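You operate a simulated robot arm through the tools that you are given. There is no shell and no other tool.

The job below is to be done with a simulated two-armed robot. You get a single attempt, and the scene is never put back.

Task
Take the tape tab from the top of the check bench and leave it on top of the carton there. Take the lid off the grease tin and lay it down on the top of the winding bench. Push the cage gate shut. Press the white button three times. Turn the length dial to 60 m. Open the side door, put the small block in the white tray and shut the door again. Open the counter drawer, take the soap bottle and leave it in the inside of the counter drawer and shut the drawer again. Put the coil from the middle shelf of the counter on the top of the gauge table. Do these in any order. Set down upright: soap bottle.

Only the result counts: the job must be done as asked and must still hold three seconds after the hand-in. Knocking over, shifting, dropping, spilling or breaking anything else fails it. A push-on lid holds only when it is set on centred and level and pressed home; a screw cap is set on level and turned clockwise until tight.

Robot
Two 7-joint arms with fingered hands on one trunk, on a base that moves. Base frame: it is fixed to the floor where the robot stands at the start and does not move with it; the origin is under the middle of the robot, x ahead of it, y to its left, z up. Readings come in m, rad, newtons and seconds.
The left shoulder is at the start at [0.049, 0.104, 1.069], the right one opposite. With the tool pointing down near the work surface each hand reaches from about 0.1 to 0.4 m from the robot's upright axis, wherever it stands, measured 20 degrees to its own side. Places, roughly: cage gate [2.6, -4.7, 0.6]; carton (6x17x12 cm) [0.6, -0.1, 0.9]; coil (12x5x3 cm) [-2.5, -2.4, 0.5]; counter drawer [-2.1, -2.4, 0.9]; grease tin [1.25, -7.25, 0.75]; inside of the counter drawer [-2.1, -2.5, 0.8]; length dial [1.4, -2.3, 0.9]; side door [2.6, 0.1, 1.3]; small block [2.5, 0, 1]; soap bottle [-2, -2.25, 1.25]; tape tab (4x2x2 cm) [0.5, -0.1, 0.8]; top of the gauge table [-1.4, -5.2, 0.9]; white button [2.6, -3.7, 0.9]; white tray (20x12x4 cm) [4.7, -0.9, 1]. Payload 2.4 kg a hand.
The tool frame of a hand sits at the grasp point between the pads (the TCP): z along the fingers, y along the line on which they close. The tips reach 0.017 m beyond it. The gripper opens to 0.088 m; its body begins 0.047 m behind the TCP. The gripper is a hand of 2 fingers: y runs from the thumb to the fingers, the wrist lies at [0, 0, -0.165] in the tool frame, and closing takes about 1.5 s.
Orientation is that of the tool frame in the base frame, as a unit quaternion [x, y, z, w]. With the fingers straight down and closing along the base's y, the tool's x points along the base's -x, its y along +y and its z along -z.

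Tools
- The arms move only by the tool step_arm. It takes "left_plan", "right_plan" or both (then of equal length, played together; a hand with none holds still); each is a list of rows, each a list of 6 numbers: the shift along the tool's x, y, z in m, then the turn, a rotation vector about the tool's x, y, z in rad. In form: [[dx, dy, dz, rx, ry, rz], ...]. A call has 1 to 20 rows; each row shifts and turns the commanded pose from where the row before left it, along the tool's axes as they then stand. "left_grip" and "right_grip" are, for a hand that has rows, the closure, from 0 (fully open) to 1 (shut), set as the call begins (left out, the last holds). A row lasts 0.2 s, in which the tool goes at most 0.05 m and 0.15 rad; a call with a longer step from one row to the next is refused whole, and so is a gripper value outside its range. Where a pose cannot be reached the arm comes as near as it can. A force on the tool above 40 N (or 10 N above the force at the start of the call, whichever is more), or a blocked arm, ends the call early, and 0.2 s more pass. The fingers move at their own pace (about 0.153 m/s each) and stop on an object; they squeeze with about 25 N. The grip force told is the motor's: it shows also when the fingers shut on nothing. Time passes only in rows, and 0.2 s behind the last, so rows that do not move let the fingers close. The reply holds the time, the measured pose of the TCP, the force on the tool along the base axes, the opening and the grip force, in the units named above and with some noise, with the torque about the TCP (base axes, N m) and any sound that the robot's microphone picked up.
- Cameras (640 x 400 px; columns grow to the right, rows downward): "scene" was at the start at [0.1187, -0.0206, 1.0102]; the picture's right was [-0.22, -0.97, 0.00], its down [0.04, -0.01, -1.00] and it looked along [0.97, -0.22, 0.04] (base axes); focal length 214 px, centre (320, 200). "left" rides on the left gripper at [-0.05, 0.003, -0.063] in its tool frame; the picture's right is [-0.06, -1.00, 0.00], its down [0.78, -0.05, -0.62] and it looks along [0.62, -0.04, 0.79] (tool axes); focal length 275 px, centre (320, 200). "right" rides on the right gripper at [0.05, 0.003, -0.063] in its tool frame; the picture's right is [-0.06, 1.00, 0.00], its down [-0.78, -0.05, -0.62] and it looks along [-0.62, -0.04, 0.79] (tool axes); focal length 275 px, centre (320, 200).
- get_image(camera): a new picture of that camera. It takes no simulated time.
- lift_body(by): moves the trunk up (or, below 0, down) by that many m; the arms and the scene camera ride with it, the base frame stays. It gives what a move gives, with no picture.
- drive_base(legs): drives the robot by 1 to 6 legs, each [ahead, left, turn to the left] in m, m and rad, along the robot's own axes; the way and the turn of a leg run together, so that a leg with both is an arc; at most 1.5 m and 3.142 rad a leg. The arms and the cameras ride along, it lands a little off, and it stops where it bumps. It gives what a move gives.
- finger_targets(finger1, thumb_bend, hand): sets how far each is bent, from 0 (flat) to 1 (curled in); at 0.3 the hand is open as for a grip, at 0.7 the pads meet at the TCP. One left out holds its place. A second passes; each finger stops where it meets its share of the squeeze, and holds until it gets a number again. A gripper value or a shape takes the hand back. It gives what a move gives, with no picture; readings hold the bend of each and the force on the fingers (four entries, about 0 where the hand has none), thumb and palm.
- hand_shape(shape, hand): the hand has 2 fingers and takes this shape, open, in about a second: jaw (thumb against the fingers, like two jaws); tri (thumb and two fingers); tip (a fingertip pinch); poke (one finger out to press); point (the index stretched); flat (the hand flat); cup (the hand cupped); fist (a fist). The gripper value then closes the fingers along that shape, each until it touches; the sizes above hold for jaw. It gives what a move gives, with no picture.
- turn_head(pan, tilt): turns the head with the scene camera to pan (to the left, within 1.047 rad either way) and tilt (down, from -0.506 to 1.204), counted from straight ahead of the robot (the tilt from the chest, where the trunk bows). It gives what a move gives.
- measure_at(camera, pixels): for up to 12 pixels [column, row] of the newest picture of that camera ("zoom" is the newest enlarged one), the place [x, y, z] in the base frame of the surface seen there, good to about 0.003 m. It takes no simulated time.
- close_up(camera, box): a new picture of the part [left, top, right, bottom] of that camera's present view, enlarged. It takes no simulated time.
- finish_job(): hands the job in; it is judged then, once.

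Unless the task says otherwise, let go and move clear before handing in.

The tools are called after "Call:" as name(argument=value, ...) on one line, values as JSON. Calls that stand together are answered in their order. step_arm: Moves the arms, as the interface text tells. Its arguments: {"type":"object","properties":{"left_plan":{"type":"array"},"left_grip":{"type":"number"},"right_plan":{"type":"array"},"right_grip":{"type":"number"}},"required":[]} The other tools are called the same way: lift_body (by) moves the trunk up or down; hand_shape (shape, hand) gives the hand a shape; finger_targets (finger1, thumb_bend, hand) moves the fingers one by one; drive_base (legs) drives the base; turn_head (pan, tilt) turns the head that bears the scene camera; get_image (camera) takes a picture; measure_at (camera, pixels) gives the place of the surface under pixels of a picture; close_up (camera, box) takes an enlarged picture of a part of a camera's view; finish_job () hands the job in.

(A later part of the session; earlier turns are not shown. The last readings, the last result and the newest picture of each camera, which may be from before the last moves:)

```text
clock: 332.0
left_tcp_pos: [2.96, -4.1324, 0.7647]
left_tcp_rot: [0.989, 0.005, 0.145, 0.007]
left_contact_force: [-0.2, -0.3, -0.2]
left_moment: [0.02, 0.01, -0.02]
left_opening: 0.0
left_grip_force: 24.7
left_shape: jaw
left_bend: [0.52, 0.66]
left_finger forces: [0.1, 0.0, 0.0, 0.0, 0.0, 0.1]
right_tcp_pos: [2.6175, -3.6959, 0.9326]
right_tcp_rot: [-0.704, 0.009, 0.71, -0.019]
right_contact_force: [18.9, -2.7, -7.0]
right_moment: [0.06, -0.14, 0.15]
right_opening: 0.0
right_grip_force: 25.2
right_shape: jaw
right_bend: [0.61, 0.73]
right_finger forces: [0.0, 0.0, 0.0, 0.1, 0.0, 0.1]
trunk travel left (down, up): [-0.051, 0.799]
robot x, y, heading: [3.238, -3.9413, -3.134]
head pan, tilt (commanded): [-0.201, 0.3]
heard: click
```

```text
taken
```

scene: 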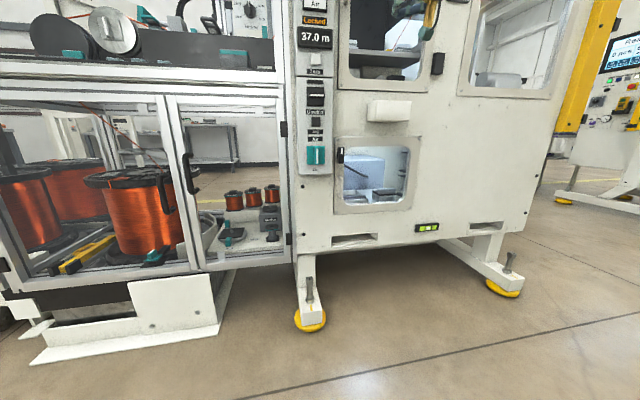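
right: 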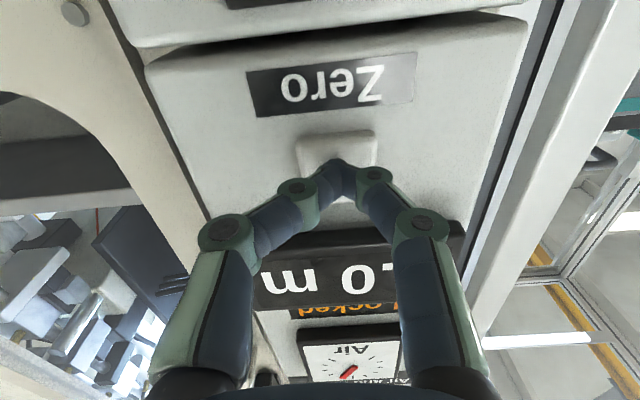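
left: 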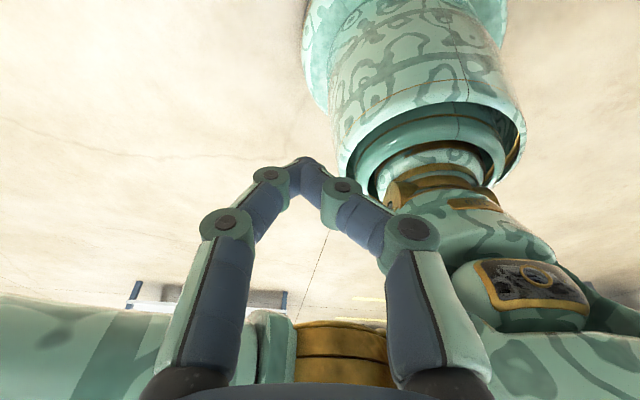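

Heard one click (19 N) — first press registered. Releasing fully.

Call:
step_arm(right_plan=[[0, 0, -0.02, 0, 0, 0], [0, 0, 0, 0, 0, 0]])

Call:
close_up(camera="scene", box=[280, 0, 420, 100])

```text
clock: 332.6
left_tcp_pos: [2.9591, -4.1325, 0.7651]
left_tcp_rot: [0.989, 0.006, 0.146, 0.006]
left_contact_force: [0.0, 0.0, -0.7]
left_moment: [-0.04, 0.0, 0.0]
left_opening: 0.0001
left_grip_force: 25.1
left_shape: jaw
left_bend: [0.52, 0.66]
left_finger forces: [0.1, 0.0, 0.0, 0.0, 0.0, 0.0]
right_tcp_pos: [2.6367, -3.6966, 0.9318]
right_tcp_rot: [-0.704, 0.01, 0.71, -0.017]
right_contact_force: [0.0, 0.2, 0.8]
right_moment: [0.0, -0.01, -0.01]
right_opening: 0.0
right_grip_force: 24.9
right_shape: jaw
right_bend: [0.6, 0.73]
right_finger forces: [0.1, 0.0, 0.0, 0.0, 0.0, 0.0]
trunk travel left (down, up): [-0.051, 0.799]
robot x, y, heading: [3.2387, -3.94, -3.134]
head pan, tilt (commanded): [-0.201, 0.3]
```

```text
4.00 times, centred on (350, 50) of scene
```

zoom: 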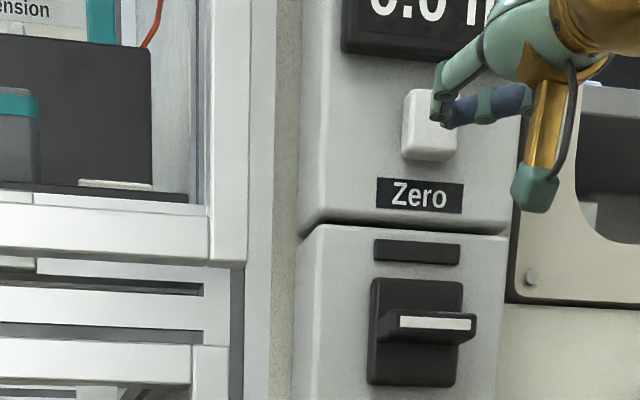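

The display now reads 0.0 m and the button has sprung back. Second press.

Call:
step_arm(right_plan=[[0, 0, 0.01, 0, 0, 0], [0, 0, 0.006, 0, 0, 0], [0, 0, 0.004, 0, 0, 0]])

Call:
step_arm(right_plan=[[0, 0, -0.02, 0, 0, 0], [0, 0, 0, 0, 0, 0], [0, 0, 0, 0, 0, 0]])

```text
clock: 333.4
left_tcp_pos: [2.9588, -4.132, 0.7643]
left_tcp_rot: [0.99, 0.005, 0.143, 0.006]
left_contact_force: [0.4, -0.7, 0.4]
left_moment: [0.0, -0.02, 0.03]
left_opening: 0.0
left_grip_force: 24.9
left_shape: jaw
left_bend: [0.52, 0.66]
left_finger forces: [0.0, 0.0, 0.0, 0.0, 0.1, 0.0]
right_tcp_pos: [2.6184, -3.6954, 0.933]
right_tcp_rot: [-0.704, 0.008, 0.71, -0.018]
right_contact_force: [15.8, -1.3, -5.0]
right_moment: [0.03, -0.13, 0.11]
right_opening: 0.0
right_grip_force: 24.6
right_shape: jaw
right_bend: [0.61, 0.73]
right_finger forces: [0.1, 0.0, 0.1, 0.0, 0.0, 0.1]
trunk travel left (down, up): [-0.051, 0.799]
robot x, y, heading: [3.2387, -3.9427, -3.141]
head pan, tilt (commanded): [-0.201, 0.3]
heard: click
```

```text
clock: 334.2
left_tcp_pos: [2.9593, -4.1316, 0.7656]
left_tcp_rot: [0.989, 0.006, 0.145, 0.007]
left_contact_force: [-0.1, 1.0, 0.1]
left_moment: [-0.01, 0.02, 0.02]
left_opening: 0.0
left_grip_force: 25.3
left_shape: jaw
left_bend: [0.52, 0.66]
left_finger forces: [0.0, 0.0, 0.0, 0.1, 0.1, 0.0]
right_tcp_pos: [2.6381, -3.6954, 0.9317]
right_tcp_rot: [-0.704, 0.012, 0.71, -0.018]
right_contact_force: [-0.1, 0.1, -0.3]
right_moment: [0.0, 0.02, 0.01]
right_opening: 0.0
right_grip_force: 25.0
right_shape: jaw
right_bend: [0.6, 0.73]
right_finger forces: [0.0, 0.1, 0.0, 0.0, 0.0, 0.0]
trunk travel left (down, up): [-0.051, 0.799]
robot x, y, heading: [3.2395, -3.9429, -3.137]
head pan, tilt (commanded): [-0.201, 0.3]
```

Second click heard and released. Third press.

Call:
step_arm(right_plan=[[0, 0, 0.01, 0, 0, 0], [0, 0, 0.006, 0, 0, 0], [0, 0, 0.005, 0, 0, 0]])

Call:
step_arm(right_plan=[[0, 0, -0.02, 0, 0, 0], [0, 0, -0.03, 0, 0, 0], [0, 0, -0.04, 0, 0, 0]])

```text
clock: 335.0
left_tcp_pos: [2.96, -4.132, 0.7656]
left_tcp_rot: [0.989, 0.006, 0.145, 0.006]
left_contact_force: [-0.1, -0.5, -0.1]
left_moment: [0.01, -0.02, -0.02]
left_opening: 0.0003
left_grip_force: 24.5
left_shape: jaw
left_bend: [0.52, 0.66]
left_finger forces: [0.0, 0.1, 0.0, 0.0, 0.1, 0.1]
right_tcp_pos: [2.6193, -3.6954, 0.9322]
right_tcp_rot: [-0.704, 0.009, 0.71, -0.019]
right_contact_force: [17.5, -2.2, -5.7]
right_moment: [0.0, -0.13, 0.11]
right_opening: 0.0
right_grip_force: 24.5
right_shape: jaw
right_bend: [0.62, 0.73]
right_finger forces: [0.1, 0.1, 0.0, 0.0, 0.0, 0.1]
trunk travel left (down, up): [-0.051, 0.799]
robot x, y, heading: [3.2415, -3.9435, -3.136]
head pan, tilt (commanded): [-0.201, 0.3]
heard: click
```

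```text
clock: 335.8
left_tcp_pos: [2.9583, -4.1329, 0.7644]
left_tcp_rot: [0.989, 0.006, 0.145, 0.006]
left_contact_force: [0.2, 0.2, 0.1]
left_moment: [0.03, -0.01, -0.04]
left_opening: 0.0003
left_grip_force: 24.8
left_shape: jaw
left_bend: [0.52, 0.66]
left_finger forces: [0.1, 0.0, 0.0, 0.0, 0.1, 0.0]
right_tcp_pos: [2.7059, -3.6968, 0.9305]
right_tcp_rot: [-0.704, 0.009, 0.71, -0.018]
right_contact_force: [-0.2, -0.9, 0.5]
right_moment: [0.0, 0.0, 0.01]
right_opening: 0.0001
right_grip_force: 25.3
right_shape: jaw
right_bend: [0.6, 0.73]
right_finger forces: [0.0, 0.0, 0.1, 0.0, 0.0, 0.1]
trunk travel left (down, up): [-0.051, 0.799]
robot x, y, heading: [3.242, -3.9399, -3.134]
head pan, tilt (commanded): [-0.201, 0.3]
```

Three clicks heard in total. Backing off, raising the trunk to travel height, and returning the right hand to point down.

Call:
drive_base(legs=[[-0.4, 0.0, 0.0]])

Call:
lift_body(by=0.25)

Call:
step_arm(right_plan=[[0.0235, 0, -0.0017, 0, 0.1428, 0], [0.0235, 0, -0.0017, 0, 0.1428, 0], [0.0235, 0, -0.0017, 0, 0.1428, 0], [0.0235, 0, -0.0017, 0, 0.1428, 0], [0.0235, 0, -0.0017, 0, 0.1428, 0], [0.0235, 0, -0.0017, 0, 0.1428, 0], [0.0235, 0, -0.0017, 0, 0.1428, 0], [0.0235, 0, -0.0017, 0, 0.1428, 0], [0.0235, 0, -0.0017, 0, 0.1428, 0], [0.0235, 0, -0.0017, 0, 0.1428, 0], [0.0235, 0, -0.0017, 0, 0.1428, 0]], right_grip=0.0)

Call:
drive_base(legs=[[0.0, 1.4, 0.0], [0.0, 0.9, 0.0]])

Call:
turn_head(pan=0.0, tilt=0.2)

Call:
get_image(camera="scene")

```text
clock: 338.3
left_tcp_pos: [3.3559, -4.1292, 0.7651]
left_tcp_rot: [0.989, 0.002, 0.145, 0.009]
left_contact_force: [0.1, -0.7, -0.1]
left_moment: [0.0, 0.01, 0.0]
left_opening: 0.0
left_grip_force: 25.4
left_shape: jaw
left_bend: [0.52, 0.66]
left_finger forces: [0.1, 0.0, 0.1, 0.0, 0.1, 0.0]
right_tcp_pos: [3.1061, -3.6909, 0.9317]
right_tcp_rot: [-0.704, 0.013, 0.71, -0.015]
right_contact_force: [-0.6, -1.0, 0.4]
right_moment: [0.02, 0.02, -0.01]
right_opening: 0.0
right_grip_force: 25.4
right_shape: jaw
right_bend: [0.6, 0.73]
right_finger forces: [0.0, 0.0, 0.0, 0.1, 0.1, 0.0]
trunk travel left (down, up): [-0.051, 0.799]
robot x, y, heading: [3.6415, -3.939, 3.14]
head pan, tilt (commanded): [-0.201, 0.3]
```

```text
clock: 340.9
left_tcp_pos: [3.3552, -4.13, 1.0152]
left_tcp_rot: [0.989, 0.003, 0.146, 0.007]
left_contact_force: [0.3, -0.3, -1.0]
left_moment: [-0.02, 0.0, -0.02]
left_opening: 0.0001
left_grip_force: 24.9
left_shape: jaw
left_bend: [0.52, 0.66]
left_finger forces: [0.1, 0.0, 0.0, 0.1, 0.0, 0.0]
right_tcp_pos: [3.1066, -3.6907, 1.1826]
right_tcp_rot: [-0.704, 0.012, 0.71, -0.015]
right_contact_force: [-0.5, 0.1, -0.1]
right_moment: [0.0, 0.01, 0.0]
right_opening: 0.0
right_grip_force: 25.3
right_shape: jaw
right_bend: [0.6, 0.73]
right_finger forces: [0.1, 0.0, 0.0, 0.0, 0.0, 0.0]
trunk travel left (down, up): [-0.301, 0.549]
robot x, y, heading: [3.6393, -3.9411, 3.139]
head pan, tilt (commanded): [-0.201, 0.3]
```

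```text
clock: 343.3
left_tcp_pos: [3.3561, -4.1298, 1.0157]
left_tcp_rot: [0.989, 0.002, 0.145, 0.007]
left_contact_force: [0.9, 0.4, -0.2]
left_moment: [-0.01, 0.0, 0.0]
left_opening: 0.0
left_grip_force: 25.1
left_shape: jaw
left_bend: [0.52, 0.66]
left_finger forces: [0.0, 0.0, 0.0, 0.0, 0.1, 0.1]
right_tcp_pos: [3.2718, -3.6978, 1.0148]
right_tcp_rot: [1.0, 0.003, -0.004, 0.021]
right_contact_force: [-0.7, 0.5, 0.0]
right_moment: [-0.02, 0.02, 0.01]
right_opening: 0.0882
right_grip_force: 0.0
right_shape: jaw
right_bend: [0.3, 0.3]
right_finger forces: [0.1, 0.0, 0.1, 0.0, 0.1, 0.0]
trunk travel left (down, up): [-0.301, 0.549]
robot x, y, heading: [3.6365, -3.9417, 3.14]
head pan, tilt (commanded): [-0.201, 0.3]
```

```text
clock: 354.7
left_tcp_pos: [3.3323, -6.4442, 1.0145]
left_tcp_rot: [0.989, -0.003, 0.145, 0.007]
left_contact_force: [0.2, -0.2, -0.1]
left_moment: [0.01, -0.01, 0.04]
left_opening: 0.0
left_grip_force: 24.5
left_shape: jaw
left_bend: [0.52, 0.66]
left_finger forces: [0.0, 0.1, 0.0, 0.1, 0.0, 0.0]
right_tcp_pos: [3.2537, -6.0118, 1.0149]
right_tcp_rot: [1.0, -0.003, -0.004, 0.02]
right_contact_force: [0.2, -0.4, -0.3]
right_moment: [-0.01, 0.0, 0.03]
right_opening: 0.0881
right_grip_force: 0.0
right_shape: jaw
right_bend: [0.3, 0.3]
right_finger forces: [0.1, 0.0, 0.0, 0.0, 0.0, 0.0]
trunk travel left (down, up): [-0.301, 0.549]
robot x, y, heading: [3.6167, -6.2594, 3.125]
head pan, tilt (commanded): [-0.201, 0.3]
```

```text
clock: 355.4
left_tcp_pos: [3.3322, -6.4439, 1.0151]
left_tcp_rot: [0.989, -0.004, 0.146, 0.007]
left_contact_force: [-0.1, 0.1, 0.2]
left_moment: [0.0, -0.02, 0.0]
left_opening: 0.0
left_grip_force: 25.1
left_shape: jaw
left_bend: [0.52, 0.66]
left_finger forces: [0.0, 0.0, 0.1, 0.1, 0.1, 0.0]
right_tcp_pos: [3.2537, -6.0117, 1.0155]
right_tcp_rot: [1.0, -0.003, -0.005, 0.02]
right_contact_force: [-0.7, 0.3, 1.0]
right_moment: [0.0, 0.03, -0.05]
right_opening: 0.088
right_grip_force: 0.0
right_shape: jaw
right_bend: [0.3, 0.3]
right_finger forces: [0.1, 0.0, 0.1, 0.0, 0.1, 0.1]
trunk travel left (down, up): [-0.301, 0.549]
robot x, y, heading: [3.6172, -6.2592, 3.131]
head pan, tilt (commanded): [0.0, 0.201]
```

```text
taken
```

scene: 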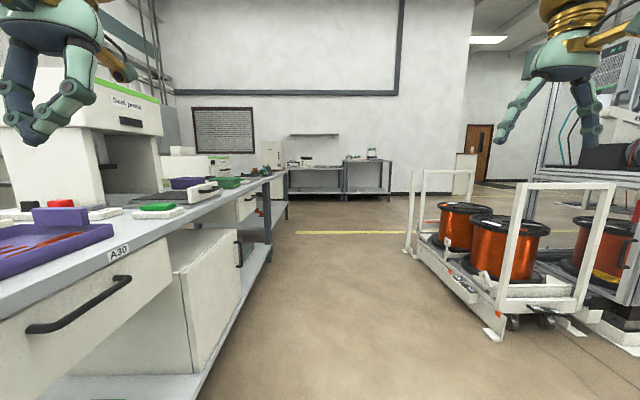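

A long bench lies to the left (label A30), trolley to the right. Measuring the bench edge and looking for the grease tin near (1.25,−7.25).

Call:
measure_at(camera="scene", pixels=[[120, 255], [200, 215], [265, 185], [50, 270], [270, 170], [210, 182], [235, 180], [160, 207], [100, 240], [180, 60], [350, 250], [495, 335]])

Call:
close_up(camera="scene", box=[90, 120, 300, 280])

```text
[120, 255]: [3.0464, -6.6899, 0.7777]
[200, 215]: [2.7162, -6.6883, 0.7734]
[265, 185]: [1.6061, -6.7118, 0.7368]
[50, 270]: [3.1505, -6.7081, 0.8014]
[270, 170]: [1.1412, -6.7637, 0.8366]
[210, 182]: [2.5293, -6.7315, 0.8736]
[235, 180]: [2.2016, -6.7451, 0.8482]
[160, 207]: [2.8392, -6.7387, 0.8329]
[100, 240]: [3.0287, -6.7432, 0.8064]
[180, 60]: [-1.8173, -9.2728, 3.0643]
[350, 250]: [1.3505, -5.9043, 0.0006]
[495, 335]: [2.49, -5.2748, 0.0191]
```

```text
2.50 times, centred on (195, 200) of scene
```

zoom: 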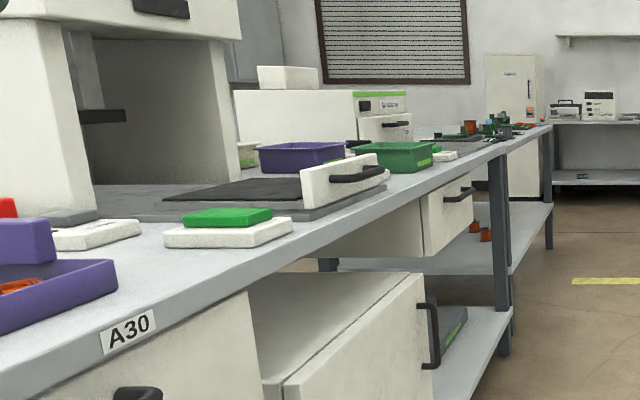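

The bench front edge is y≈−6.69, top z≈0.80, running along x. I'll drive along the aisle to x≈1.5 and turn to face it.

Call:
drive_base(legs=[[0.0, -0.15, 0.0], [1.4, 0.0, 0.01], [0.75, 0.0, 0.0], [0.0, 0.0, 1.571]])

Call:
turn_head(pan=0.0, tilt=0.4)

Call:
get_image(camera="scene")

```text
clock: 370.9
left_tcp_pos: [1.66, -6.3603, 1.0145]
left_tcp_rot: [0.692, 0.707, 0.106, -0.099]
left_contact_force: [0.1, 0.1, -0.4]
left_moment: [-0.01, -0.01, -0.02]
left_opening: 0.0
left_grip_force: 25.0
left_shape: jaw
left_bend: [0.52, 0.66]
left_finger forces: [0.0, 0.1, 0.0, 0.1, 0.1, 0.1]
right_tcp_pos: [1.2282, -6.4543, 1.0161]
right_tcp_rot: [0.698, 0.715, 0.011, 0.017]
right_contact_force: [-0.1, -0.3, 0.6]
right_moment: [-0.01, 0.02, -0.02]
right_opening: 0.0878
right_grip_force: 0.0
right_shape: jaw
right_bend: [0.3, 0.3]
right_finger forces: [0.0, 0.0, 0.0, 0.0, 0.0, 0.0]
trunk travel left (down, up): [-0.301, 0.549]
robot x, y, heading: [1.4683, -6.0847, -1.551]
head pan, tilt (commanded): [0.0, 0.201]
```

```text
clock: 371.6
left_tcp_pos: [1.6602, -6.3612, 1.0155]
left_tcp_rot: [0.691, 0.708, 0.107, -0.099]
left_contact_force: [-0.5, 0.0, -0.5]
left_moment: [-0.01, 0.0, -0.03]
left_opening: 0.0003
left_grip_force: 25.0
left_shape: jaw
left_bend: [0.52, 0.66]
left_finger forces: [0.0, 0.0, 0.0, 0.0, 0.1, 0.0]
right_tcp_pos: [1.2307, -6.4526, 1.0168]
right_tcp_rot: [0.698, 0.716, 0.011, 0.018]
right_contact_force: [-0.3, -0.6, -0.1]
right_moment: [-0.01, 0.0, 0.0]
right_opening: 0.0881
right_grip_force: 0.0
right_shape: jaw
right_bend: [0.3, 0.3]
right_finger forces: [0.0, 0.0, 0.0, 0.0, 0.0, 0.0]
trunk travel left (down, up): [-0.301, 0.549]
robot x, y, heading: [1.4682, -6.0827, -1.555]
head pan, tilt (commanded): [0.0, 0.4]
```

```text
taken
```

scene: 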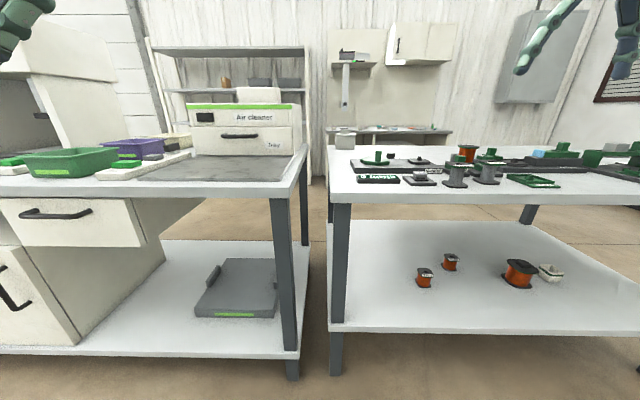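

The right bench holds winding parts; a small grey tin is at (345,140). Enlarging.

Call:
close_up(camera="scene", box=[315, 100, 515, 210])

Call:
measure_at(camera="scene", pixels=[[345, 133], [345, 145], [338, 140], [354, 140], [345, 175], [335, 195], [400, 160], [360, 155], [330, 160], [300, 160], [410, 145]])

```text
3.20 times, centred on (415, 155) of scene
```

zoom: 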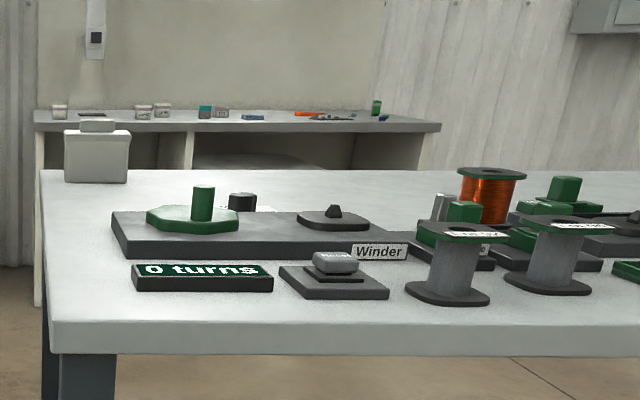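

```text
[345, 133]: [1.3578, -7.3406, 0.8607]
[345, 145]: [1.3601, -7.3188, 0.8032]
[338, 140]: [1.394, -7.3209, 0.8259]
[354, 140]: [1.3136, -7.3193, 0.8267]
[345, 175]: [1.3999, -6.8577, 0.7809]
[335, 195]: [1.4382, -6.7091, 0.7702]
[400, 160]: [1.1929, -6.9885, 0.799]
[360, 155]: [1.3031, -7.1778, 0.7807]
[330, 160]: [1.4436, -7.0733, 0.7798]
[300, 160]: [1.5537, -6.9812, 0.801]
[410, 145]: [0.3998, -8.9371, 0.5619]
```

The grease tin is at the back-left corner of the winding bench (≈1.355,−7.36), too far from this side. I'll look right and left to find a way round to the back of the bench.

Call:
turn_head(pan=-0.7, tilt=0.4)

Call:
get_image(camera="scene")

Call:
measure_at(camera="scene", pixels=[[400, 160], [450, 180], [500, 250], [350, 160], [200, 130], [300, 130], [560, 150], [430, 130], [250, 160], [480, 330], [260, 130], [380, 135]])

```text
clock: 372.7
left_tcp_pos: [1.6588, -6.3601, 1.0144]
left_tcp_rot: [0.691, 0.708, 0.106, -0.099]
left_contact_force: [1.0, -0.5, 0.0]
left_moment: [-0.02, 0.0, 0.01]
left_opening: 0.0001
left_grip_force: 24.9
left_shape: jaw
left_bend: [0.52, 0.66]
left_finger forces: [0.0, 0.1, 0.0, 0.0, 0.0, 0.0]
right_tcp_pos: [1.2293, -6.454, 1.0157]
right_tcp_rot: [0.698, 0.716, 0.011, 0.017]
right_contact_force: [0.5, 0.4, 0.6]
right_moment: [-0.01, 0.01, 0.01]
right_opening: 0.0882
right_grip_force: 0.1
right_shape: jaw
right_bend: [0.3, 0.3]
right_finger forces: [0.0, 0.1, 0.1, 0.0, 0.0, 0.1]
trunk travel left (down, up): [-0.301, 0.549]
robot x, y, heading: [1.467, -6.083, -1.554]
head pan, tilt (commanded): [-0.7, 0.4]
```

```text
taken
```

scene: 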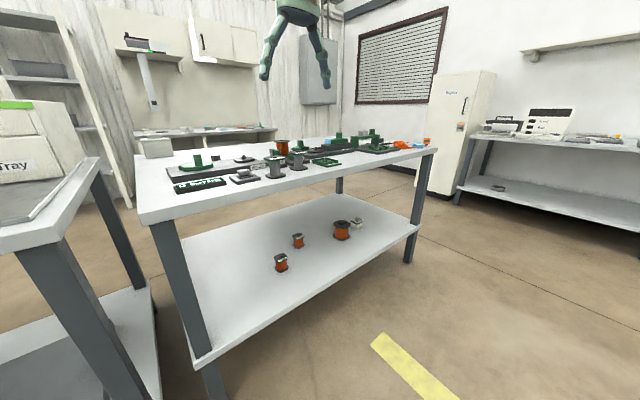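

```text
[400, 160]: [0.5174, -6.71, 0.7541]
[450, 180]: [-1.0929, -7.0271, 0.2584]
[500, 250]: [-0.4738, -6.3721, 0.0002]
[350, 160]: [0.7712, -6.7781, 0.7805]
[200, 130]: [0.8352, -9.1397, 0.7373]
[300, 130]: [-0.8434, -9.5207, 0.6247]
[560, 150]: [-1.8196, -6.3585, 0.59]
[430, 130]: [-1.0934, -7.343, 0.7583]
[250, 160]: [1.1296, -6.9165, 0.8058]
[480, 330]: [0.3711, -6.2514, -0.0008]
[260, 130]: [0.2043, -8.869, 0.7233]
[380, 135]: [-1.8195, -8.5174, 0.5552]
```

There's a clear way around the bench's right end (x<0.2). I'll strafe there, go behind, and face the bench from the back.

Call:
drive_base(legs=[[0.0, -1.45, 0.0], [0.0, -0.45, 0.0]])

Call:
turn_head(pan=0.0, tilt=0.4)

Call:
get_image(camera="scene")

```text
clock: 382.1
left_tcp_pos: [-0.2158, -6.4078, 1.0152]
left_tcp_rot: [0.687, 0.712, 0.107, -0.1]
left_contact_force: [-0.4, -1.1, 0.2]
left_moment: [-0.02, 0.02, -0.01]
left_opening: 0.0
left_grip_force: 24.9
left_shape: jaw
left_bend: [0.52, 0.66]
left_finger forces: [0.0, 0.0, 0.0, 0.0, 0.0, 0.0]
right_tcp_pos: [-0.6452, -6.5046, 1.016]
right_tcp_rot: [0.695, 0.719, 0.011, 0.017]
right_contact_force: [0.0, 0.1, 0.1]
right_moment: [-0.02, 0.04, -0.06]
right_opening: 0.0881
right_grip_force: 0.0
right_shape: jaw
right_bend: [0.3, 0.3]
right_finger forces: [0.0, 0.0, 0.0, 0.0, 0.0, 0.0]
trunk travel left (down, up): [-0.301, 0.549]
robot x, y, heading: [-0.4092, -6.1345, -1.54]
head pan, tilt (commanded): [-0.7, 0.4]
```

```text
clock: 383.2
left_tcp_pos: [-0.2161, -6.4077, 1.0148]
left_tcp_rot: [0.687, 0.712, 0.105, -0.1]
left_contact_force: [0.0, -0.3, 0.3]
left_moment: [-0.02, 0.01, -0.01]
left_opening: 0.0
left_grip_force: 25.4
left_shape: jaw
left_bend: [0.52, 0.66]
left_finger forces: [0.0, 0.1, 0.0, 0.1, 0.1, 0.0]
right_tcp_pos: [-0.6448, -6.5053, 1.0149]
right_tcp_rot: [0.694, 0.72, 0.011, 0.017]
right_contact_force: [0.2, 0.2, -0.3]
right_moment: [-0.01, -0.01, 0.01]
right_opening: 0.0881
right_grip_force: 0.0
right_shape: jaw
right_bend: [0.3, 0.3]
right_finger forces: [0.1, 0.1, 0.0, 0.0, 0.1, 0.0]
trunk travel left (down, up): [-0.301, 0.549]
robot x, y, heading: [-0.4113, -6.1312, -1.542]
head pan, tilt (commanded): [0.0, 0.4]
```

```text
taken
```

scene: 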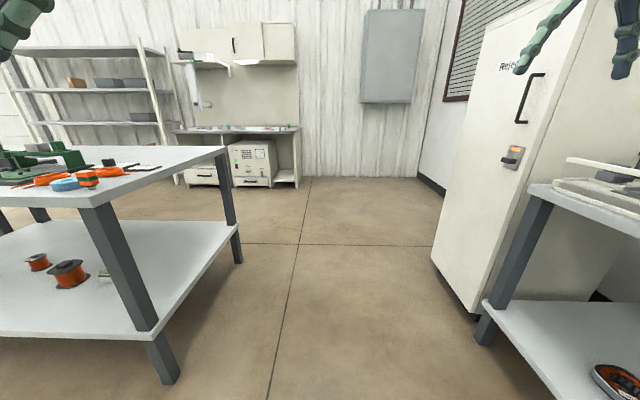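

The passage ahead is between the bench end (left) and a table/fridge (right). Measuring its width first.

Call:
measure_at(camera="scene", pixels=[[225, 152], [150, 200], [170, 380], [240, 262], [535, 188], [480, 345], [435, 262], [480, 310], [300, 185], [220, 145]])

```text
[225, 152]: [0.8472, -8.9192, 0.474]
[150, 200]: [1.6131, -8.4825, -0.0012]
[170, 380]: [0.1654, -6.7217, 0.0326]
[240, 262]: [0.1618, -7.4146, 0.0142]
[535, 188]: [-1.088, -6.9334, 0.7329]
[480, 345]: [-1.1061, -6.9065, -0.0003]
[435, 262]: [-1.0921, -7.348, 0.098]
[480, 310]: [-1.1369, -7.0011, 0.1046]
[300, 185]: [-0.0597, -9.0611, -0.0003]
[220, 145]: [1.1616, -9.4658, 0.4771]
```

1.2 m wide — fine. Driving through, turning to face +y behind the bench, then strafing toward the tin.

Call:
drive_base(legs=[[0.0, -0.05, -0.029], [1.4, 0.0, 0.0], [0.4, 0.0, 0.0], [0.0, 0.0, 3.14]])

Call:
turn_head(pan=-0.5, tilt=0.4)

Call:
get_image(camera="scene")

```text
clock: 400.1
left_tcp_pos: [-0.6644, -7.6411, 1.015]
left_tcp_rot: [-0.698, 0.701, -0.098, -0.108]
left_contact_force: [0.1, -0.9, 0.2]
left_moment: [0.01, -0.03, 0.0]
left_opening: 0.0001
left_grip_force: 25.7
left_shape: jaw
left_bend: [0.52, 0.66]
left_finger forces: [0.1, 0.1, 0.0, 0.1, 0.0, 0.0]
right_tcp_pos: [-0.2312, -7.5619, 1.0154]
right_tcp_rot: [-0.705, 0.709, 0.017, -0.011]
right_contact_force: [0.6, 0.8, 0.0]
right_moment: [-0.01, -0.02, 0.03]
right_opening: 0.0879
right_grip_force: 0.0
right_shape: jaw
right_bend: [0.3, 0.3]
right_finger forces: [0.0, 0.0, 0.1, 0.0, 0.0, 0.0]
trunk travel left (down, up): [-0.301, 0.549]
robot x, y, heading: [-0.4809, -7.9271, 1.559]
head pan, tilt (commanded): [0.0, 0.4]
```

```text
clock: 401.1
left_tcp_pos: [-0.6646, -7.642, 1.0153]
left_tcp_rot: [-0.698, 0.702, -0.098, -0.108]
left_contact_force: [-0.4, -0.5, 1.2]
left_moment: [-0.01, -0.02, 0.02]
left_opening: 0.0001
left_grip_force: 25.1
left_shape: jaw
left_bend: [0.52, 0.66]
left_finger forces: [0.0, 0.0, 0.0, 0.1, 0.1, 0.0]
right_tcp_pos: [-0.2328, -7.5611, 1.0151]
right_tcp_rot: [-0.705, 0.708, 0.018, -0.011]
right_contact_force: [-0.7, -0.2, -0.4]
right_moment: [-0.01, -0.01, 0.0]
right_opening: 0.0878
right_grip_force: 0.1
right_shape: jaw
right_bend: [0.3, 0.3]
right_finger forces: [0.0, 0.0, 0.0, 0.0, 0.0, 0.0]
trunk travel left (down, up): [-0.301, 0.549]
robot x, y, heading: [-0.4789, -7.9223, 1.564]
head pan, tilt (commanded): [-0.499, 0.4]
```

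```text
taken
```

scene: 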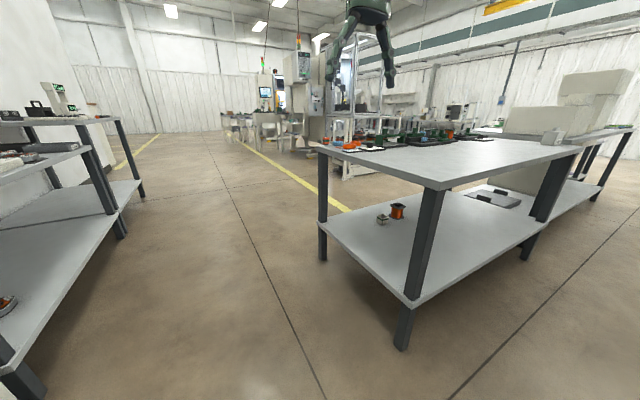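

Strafing along the bench's back to bring the tin to the right hand's side.

Call:
drive_base(legs=[[0.0, -1.2, 0.0], [0.0, -0.47, 0.0]])

Call:
turn_head(pan=-0.2, tilt=0.5)

Call:
get_image(camera="scene")

```text
clock: 409.5
left_tcp_pos: [0.9988, -7.6844, 1.0159]
left_tcp_rot: [-0.687, 0.712, -0.096, -0.11]
left_contact_force: [-0.3, -0.1, -0.2]
left_moment: [-0.02, -0.01, -0.02]
left_opening: 0.0
left_grip_force: 25.5
left_shape: jaw
left_bend: [0.52, 0.66]
left_finger forces: [0.1, 0.1, 0.1, 0.0, 0.0, 0.1]
right_tcp_pos: [1.4336, -7.6191, 1.016]
right_tcp_rot: [-0.693, 0.72, 0.018, -0.011]
right_contact_force: [0.7, 0.9, -0.1]
right_moment: [0.0, 0.0, 0.01]
right_opening: 0.0881
right_grip_force: 0.1
right_shape: jaw
right_bend: [0.3, 0.3]
right_finger forces: [0.1, 0.0, 0.1, 0.0, 0.0, 0.1]
trunk travel left (down, up): [-0.301, 0.549]
robot x, y, heading: [1.1736, -7.9748, 1.527]
head pan, tilt (commanded): [-0.499, 0.4]
```

```text
clock: 410.3
left_tcp_pos: [0.9981, -7.6846, 1.0159]
left_tcp_rot: [-0.687, 0.712, -0.097, -0.109]
left_contact_force: [-0.4, 0.4, -0.2]
left_moment: [-0.01, -0.03, 0.0]
left_opening: 0.0001
left_grip_force: 25.7
left_shape: jaw
left_bend: [0.52, 0.66]
left_finger forces: [0.0, 0.0, 0.1, 0.0, 0.1, 0.1]
right_tcp_pos: [1.4343, -7.619, 1.0161]
right_tcp_rot: [-0.694, 0.719, 0.018, -0.011]
right_contact_force: [-0.1, 0.2, -0.7]
right_moment: [0.01, 0.0, 0.01]
right_opening: 0.0877
right_grip_force: 0.1
right_shape: jaw
right_bend: [0.3, 0.3]
right_finger forces: [0.0, 0.0, 0.1, 0.0, 0.0, 0.0]
trunk travel left (down, up): [-0.301, 0.549]
robot x, y, heading: [1.1775, -7.9729, 1.527]
head pan, tilt (commanded): [-0.201, 0.499]
```

```text
taken
```

scene: 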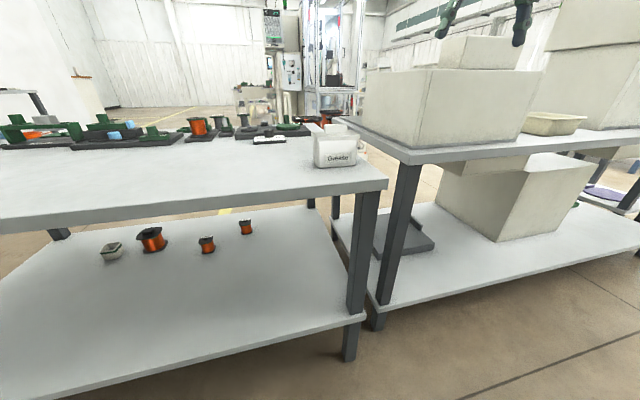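

The tin labelled "Grease" is at (337,148) near the bench's rear-right corner. Enlarging and measuring its lid.

Call:
close_up(camera="scene", box=[290, 100, 390, 180])

Call:
measure_at(camera="zoom", pixels=[[300, 260], [170, 250], [400, 240], [280, 165], [280, 140], [230, 135], [340, 130], [200, 180], [380, 165], [300, 320], [560, 420]])

Call:
measure_at(camera="scene", pixels=[[385, 182], [300, 195], [100, 210], [355, 330], [345, 255], [360, 135]])

```text
5.00 times, centred on (340, 140) of scene
```

zoom: 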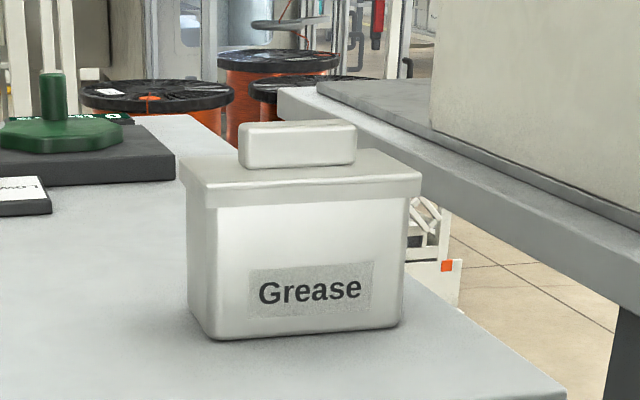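

```text
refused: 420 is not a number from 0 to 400
```

```text
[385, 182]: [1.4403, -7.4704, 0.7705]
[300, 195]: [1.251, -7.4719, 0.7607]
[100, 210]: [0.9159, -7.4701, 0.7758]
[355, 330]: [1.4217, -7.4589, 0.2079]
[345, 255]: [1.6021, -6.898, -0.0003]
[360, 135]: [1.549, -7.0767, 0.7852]
```

Call:
measure_at(camera="zoom", pixels=[[300, 260], [200, 250], [395, 240], [300, 150], [243, 150], [352, 145], [300, 130], [215, 180], [405, 175], [300, 310], [300, 172], [200, 165]])

```text
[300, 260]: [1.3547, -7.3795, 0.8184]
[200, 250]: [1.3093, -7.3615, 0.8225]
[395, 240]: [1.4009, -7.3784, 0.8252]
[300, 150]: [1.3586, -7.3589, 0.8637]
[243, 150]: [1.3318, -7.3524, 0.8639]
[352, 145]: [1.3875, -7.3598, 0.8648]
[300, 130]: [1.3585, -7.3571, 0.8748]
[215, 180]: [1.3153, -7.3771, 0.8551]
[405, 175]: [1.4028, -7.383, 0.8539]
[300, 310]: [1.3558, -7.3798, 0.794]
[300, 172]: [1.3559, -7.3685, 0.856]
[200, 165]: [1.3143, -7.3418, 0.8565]
```

Lid: top z≈0.857, handle block x 1.332–1.3875, y≈−7.36…−7.34, z 0.857–0.876. I'll square up, move closer and bring the right hand above the lid handle.

Call:
drive_base(legs=[[0.0, 0.0, 0.044], [0.15, -0.02, 0.0]])

Call:
get_image(camera="right")

```text
clock: 412.1
left_tcp_pos: [1.0061, -7.5405, 1.0143]
left_tcp_rot: [0.702, -0.698, 0.098, 0.108]
left_contact_force: [-0.2, 1.7, 0.3]
left_moment: [0.01, -0.03, 0.0]
left_opening: 0.0
left_grip_force: 25.0
left_shape: jaw
left_bend: [0.52, 0.66]
left_finger forces: [0.0, 0.0, 0.1, 0.0, 0.0, 0.1]
right_tcp_pos: [1.4384, -7.456, 1.0145]
right_tcp_rot: [0.709, -0.705, -0.017, 0.011]
right_contact_force: [0.7, 0.1, 0.5]
right_moment: [0.0, -0.01, 0.01]
right_opening: 0.0882
right_grip_force: 0.1
right_shape: jaw
right_bend: [0.3, 0.3]
right_finger forces: [0.0, 0.1, 0.0, 0.0, 0.0, 0.1]
trunk travel left (down, up): [-0.301, 0.549]
robot x, y, heading: [1.1952, -7.8225, 1.568]
head pan, tilt (commanded): [-0.201, 0.499]
```

```text
taken
```

right: 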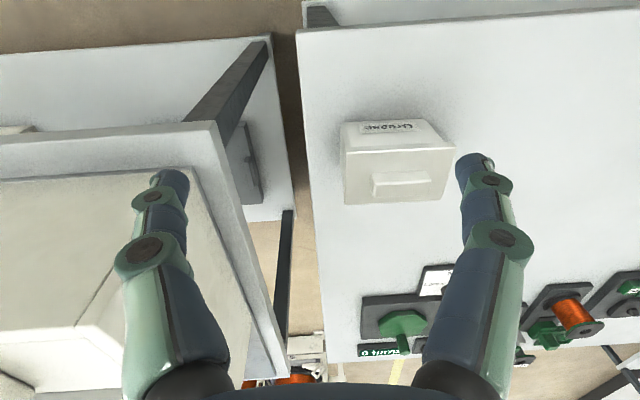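

Measuring the lid handle from the hand camera.

Call:
measure_at(camera="right", pixels=[[375, 177], [428, 173], [402, 182], [402, 173], [402, 192], [350, 150], [445, 150], [365, 200], [430, 195], [400, 160]])

Call:
close_up(camera="right", box=[320, 100, 480, 220])

```text
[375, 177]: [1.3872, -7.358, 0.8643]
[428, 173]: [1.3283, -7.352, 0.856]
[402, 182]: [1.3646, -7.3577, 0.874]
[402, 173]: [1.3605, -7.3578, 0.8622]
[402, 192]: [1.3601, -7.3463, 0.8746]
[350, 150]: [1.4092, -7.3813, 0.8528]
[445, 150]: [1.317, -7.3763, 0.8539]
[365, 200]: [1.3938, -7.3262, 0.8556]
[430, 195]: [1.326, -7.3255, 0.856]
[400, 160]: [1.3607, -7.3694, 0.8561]
```

```text
3.33 times, centred on (400, 160) of right
```

zoom: 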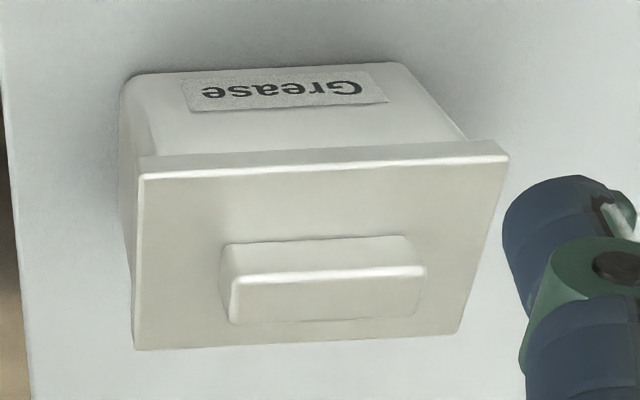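

Handle centre (1.3583,−7.35), 5.9 cm long in x, top 0.875. Moving the right hand above it.

Call:
step_arm(right_plan=[[-0.0353, 0.0267, 0.0217, 0.04, 0, 0], [-0.0353, 0.0267, 0.0217, 0, 0, 0], [-0.0353, 0.0267, 0.0217, 0, 0, 0]], right_grip=0.0)

Call:
get_image(camera="right")

```text
clock: 412.9
left_tcp_pos: [1.006, -7.5402, 1.0158]
left_tcp_rot: [0.701, -0.698, 0.098, 0.108]
left_contact_force: [-0.7, 0.2, 0.7]
left_moment: [-0.01, -0.03, -0.02]
left_opening: 0.0002
left_grip_force: 24.6
left_shape: jaw
left_bend: [0.52, 0.66]
left_finger forces: [0.0, 0.1, 0.0, 0.1, 0.0, 0.0]
right_tcp_pos: [1.3577, -7.35, 0.9535]
right_tcp_rot: [0.709, -0.705, -0.003, -0.003]
right_contact_force: [0.2, 0.3, 0.3]
right_moment: [0.03, -0.04, 0.0]
right_opening: 0.088
right_grip_force: 0.1
right_shape: jaw
right_bend: [0.3, 0.3]
right_finger forces: [0.0, 0.0, 0.1, 0.1, 0.0, 0.0]
trunk travel left (down, up): [-0.301, 0.549]
robot x, y, heading: [1.1921, -7.8258, 1.567]
head pan, tilt (commanded): [-0.201, 0.499]
```

```text
taken
```

right: 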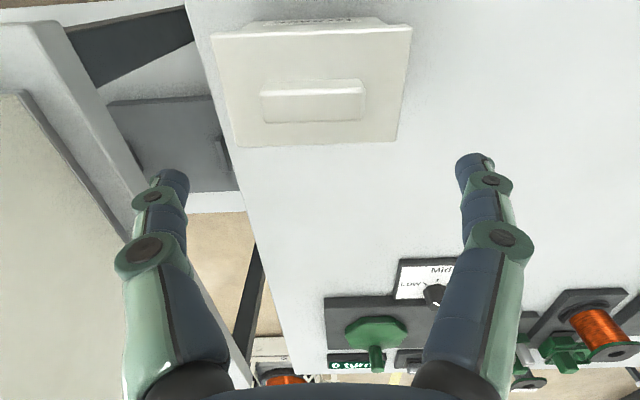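

Call:
measure_at(camera="right", pixels=[[262, 98], [366, 95], [313, 90], [313, 103], [313, 118], [265, 115], [362, 112]])

```text
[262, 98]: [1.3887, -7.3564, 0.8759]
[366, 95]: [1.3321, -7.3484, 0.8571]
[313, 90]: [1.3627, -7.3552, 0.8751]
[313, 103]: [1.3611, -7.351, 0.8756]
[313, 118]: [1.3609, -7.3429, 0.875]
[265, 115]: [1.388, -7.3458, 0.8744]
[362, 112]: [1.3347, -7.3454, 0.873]
```

Centre x≈1.361. Small correction, descend to z≈0.876 and close on the handle.

Call:
step_arm(right_plan=[[0, -0.0033, 0.03, 0, 0, 0], [0, 0, 0.03, 0, 0, 0], [0, 0, 0.0175, 0, 0, 0]])

Call:
get_image(camera="right")

Call:
step_arm(right_plan=[[0, 0, 0, 0, 0, 0], [0, 0, 0, 0, 0, 0], [0, 0, 0, 0, 0, 0], [0, 0, 0, 0, 0, 0]], right_grip=1.0)

Call:
get_image(camera="right")

```text
clock: 413.7
left_tcp_pos: [1.0073, -7.5412, 1.0153]
left_tcp_rot: [0.702, -0.697, 0.098, 0.107]
left_contact_force: [-0.1, -0.1, 0.9]
left_moment: [-0.04, -0.04, 0.01]
left_opening: 0.0
left_grip_force: 24.7
left_shape: jaw
left_bend: [0.52, 0.66]
left_finger forces: [0.0, 0.1, 0.1, 0.0, 0.0, 0.0]
right_tcp_pos: [1.3597, -7.3493, 0.8748]
right_tcp_rot: [0.709, -0.705, -0.003, -0.004]
right_contact_force: [-0.3, -0.7, 0.0]
right_moment: [-0.01, 0.0, -0.01]
right_opening: 0.088
right_grip_force: 0.0
right_shape: jaw
right_bend: [0.3, 0.3]
right_finger forces: [0.1, 0.0, 0.1, 0.0, 0.0, 0.1]
trunk travel left (down, up): [-0.301, 0.549]
robot x, y, heading: [1.1925, -7.824, 1.569]
head pan, tilt (commanded): [-0.201, 0.499]
```

```text
taken
```

right: 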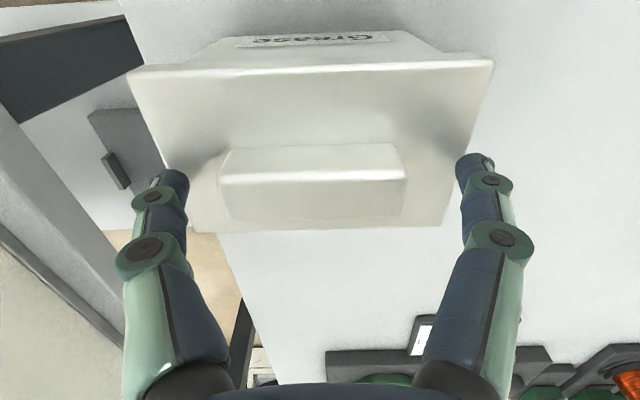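

```text
clock: 414.7
left_tcp_pos: [1.006, -7.5409, 1.0146]
left_tcp_rot: [0.701, -0.698, 0.098, 0.107]
left_contact_force: [1.0, 0.1, 0.1]
left_moment: [0.03, 0.0, 0.02]
left_opening: 0.0002
left_grip_force: 24.0
left_shape: jaw
left_bend: [0.52, 0.66]
left_finger forces: [0.0, 0.1, 0.0, 0.0, 0.1, 0.0]
right_tcp_pos: [1.3584, -7.3493, 0.8748]
right_tcp_rot: [0.709, -0.705, -0.003, -0.003]
right_contact_force: [0.4, 0.4, -0.9]
right_moment: [0.01, 0.0, 0.0]
right_opening: 0.0496
right_grip_force: 25.4
right_shape: jaw
right_bend: [0.72, 0.72]
right_finger forces: [22.5, 0.0, 0.0, 0.0, 22.5, 0.0]
trunk travel left (down, up): [-0.301, 0.549]
robot x, y, heading: [1.1929, -7.8188, 1.568]
head pan, tilt (commanded): [-0.201, 0.499]
heard: snap
```

```text
taken
```

right: 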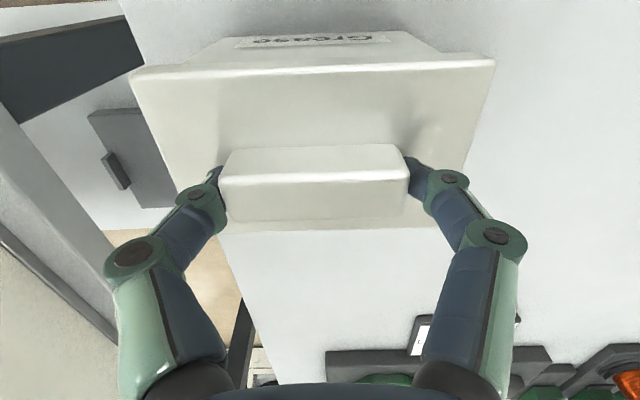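

Gripped (22 N) with a "snap" heard. Lifting slowly, watching force and whether the tin stays.

Call:
step_arm(right_plan=[[0, 0, -0.005, 0, 0, 0], [0, 0, -0.01, 0, 0, 0], [0, 0, -0.01, 0, 0, 0]])

Call:
close_up(camera="scene", box=[280, 60, 440, 200])

```text
clock: 415.5
left_tcp_pos: [1.0067, -7.5405, 1.0151]
left_tcp_rot: [0.701, -0.698, 0.098, 0.107]
left_contact_force: [0.2, 0.9, -0.7]
left_moment: [0.0, 0.02, -0.01]
left_opening: 0.0
left_grip_force: 25.2
left_shape: jaw
left_bend: [0.52, 0.66]
left_finger forces: [0.0, 0.1, 0.0, 0.0, 0.0, 0.0]
right_tcp_pos: [1.3591, -7.3486, 0.8999]
right_tcp_rot: [0.709, -0.705, -0.003, -0.003]
right_contact_force: [-1.0, -0.6, -1.2]
right_moment: [-0.02, -0.03, -0.02]
right_opening: 0.0496
right_grip_force: 25.0
right_shape: jaw
right_bend: [0.72, 0.72]
right_finger forces: [22.5, 0.0, 0.0, 0.0, 22.5, 0.0]
trunk travel left (down, up): [-0.301, 0.549]
robot x, y, heading: [1.197, -7.8202, 1.569]
head pan, tilt (commanded): [-0.201, 0.499]
```

```text
2.86 times, centred on (360, 130) of scene
```

zoom: 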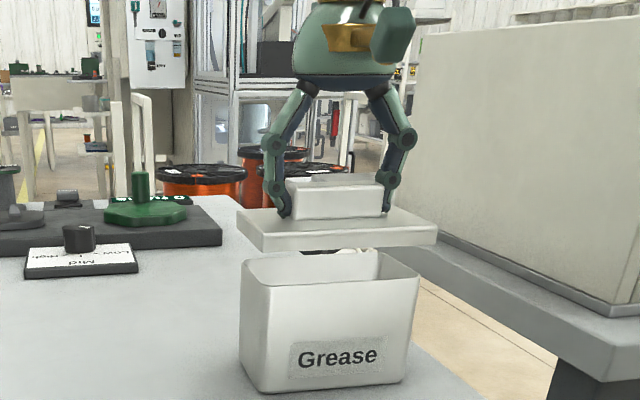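

The lid is off and the tin stays put. Raising it a bit more, then moving the base 0.18 m to the left over a free patch of the bench.

Call:
step_arm(right_plan=[[0, 0, -0.03, 0, 0, 0], [0, 0, -0.03, 0, 0, 0]])

Call:
drive_base(legs=[[0.0, 0.2, 0.0]])

Call:
get_image(camera="right")

Call:
get_image(camera="scene")

```text
clock: 416.1
left_tcp_pos: [1.0064, -7.5404, 1.0158]
left_tcp_rot: [0.701, -0.698, 0.098, 0.108]
left_contact_force: [0.4, 0.9, -0.1]
left_moment: [-0.03, -0.02, -0.01]
left_opening: 0.0001
left_grip_force: 24.9
left_shape: jaw
left_bend: [0.52, 0.66]
left_finger forces: [0.0, 0.0, 0.1, 0.0, 0.0, 0.1]
right_tcp_pos: [1.3608, -7.3495, 0.9612]
right_tcp_rot: [0.709, -0.705, -0.003, -0.003]
right_contact_force: [0.2, -0.3, -1.0]
right_moment: [-0.03, -0.02, 0.03]
right_opening: 0.0496
right_grip_force: 25.6
right_shape: jaw
right_bend: [0.72, 0.72]
right_finger forces: [22.5, 0.0, 0.0, 0.1, 22.5, 0.0]
trunk travel left (down, up): [-0.301, 0.549]
robot x, y, heading: [1.1949, -7.8224, 1.57]
head pan, tilt (commanded): [-0.201, 0.499]
```

```text
clock: 417.7
left_tcp_pos: [0.8063, -7.5421, 1.0151]
left_tcp_rot: [0.702, -0.697, 0.098, 0.108]
left_contact_force: [-0.4, -0.6, -0.3]
left_moment: [0.0, 0.02, 0.02]
left_opening: 0.0
left_grip_force: 25.2
left_shape: jaw
left_bend: [0.52, 0.66]
left_finger forces: [0.0, 0.0, 0.0, 0.0, 0.1, 0.1]
right_tcp_pos: [1.1606, -7.3494, 0.9606]
right_tcp_rot: [0.71, -0.704, -0.003, -0.002]
right_contact_force: [0.2, 0.0, -0.5]
right_moment: [-0.03, 0.02, 0.01]
right_opening: 0.0494
right_grip_force: 25.0
right_shape: jaw
right_bend: [0.72, 0.72]
right_finger forces: [22.5, 0.1, 0.0, 0.1, 22.6, 0.1]
trunk travel left (down, up): [-0.301, 0.549]
robot x, y, heading: [0.9939, -7.823, 1.573]
head pan, tilt (commanded): [-0.201, 0.499]
```

```text
taken
```

right: 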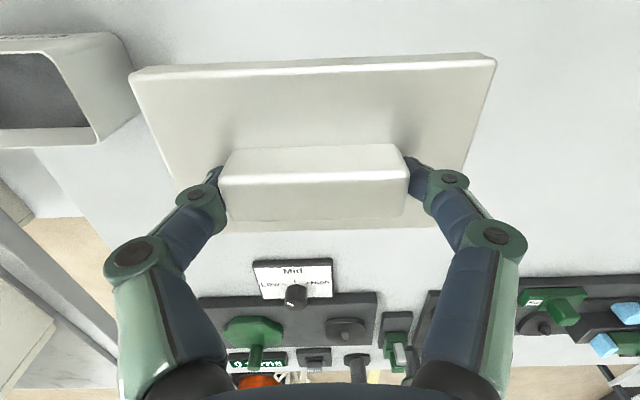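

```text
taken
```

scene: 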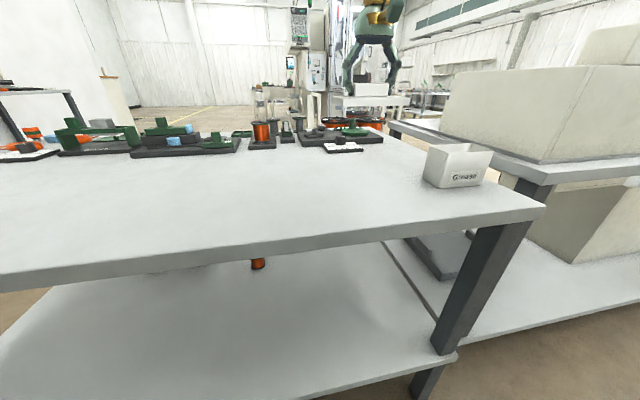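

The bench below is free. Lowering the lid toward the surface (z≈0.78).

Call:
step_arm(right_plan=[[0, 0, 0.04, 0, 0, 0], [0, 0, 0.04, 0, 0, 0], [0, 0, 0.04, 0, 0, 0], [0, 0, 0.015, 0, 0, 0]])

Call:
close_up(camera="scene", box=[280, 60, 480, 220])

```text
clock: 418.7
left_tcp_pos: [0.8067, -7.5416, 1.0144]
left_tcp_rot: [0.703, -0.696, 0.099, 0.107]
left_contact_force: [0.3, 0.2, 0.3]
left_moment: [0.03, -0.01, 0.01]
left_opening: 0.0
left_grip_force: 25.2
left_shape: jaw
left_bend: [0.52, 0.66]
left_finger forces: [0.0, 0.0, 0.0, 0.0, 0.0, 0.0]
right_tcp_pos: [1.1684, -7.3607, 0.8316]
right_tcp_rot: [0.71, -0.704, -0.004, -0.003]
right_contact_force: [-0.3, -0.2, -1.4]
right_moment: [0.01, -0.01, 0.02]
right_opening: 0.0496
right_grip_force: 24.6
right_shape: jaw
right_bend: [0.72, 0.72]
right_finger forces: [22.6, 0.0, 0.0, 0.1, 22.7, 0.0]
right hand out of reach, approached as far as the arm can: row 3, 4
trunk travel left (down, up): [-0.301, 0.549]
robot x, y, heading: [0.9928, -7.8235, 1.574]
head pan, tilt (commanded): [-0.201, 0.499]
```

```text
2.50 times, centred on (380, 140) of scene
```

zoom: 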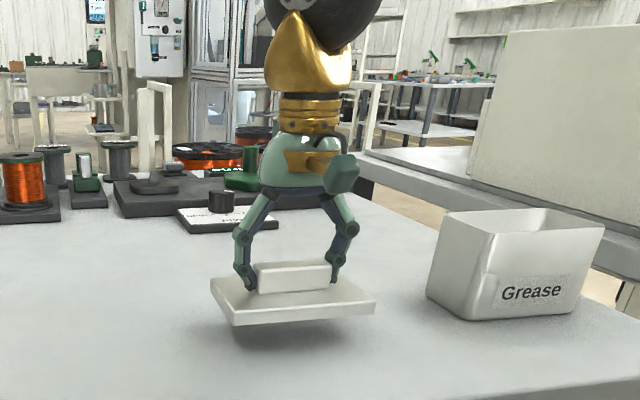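

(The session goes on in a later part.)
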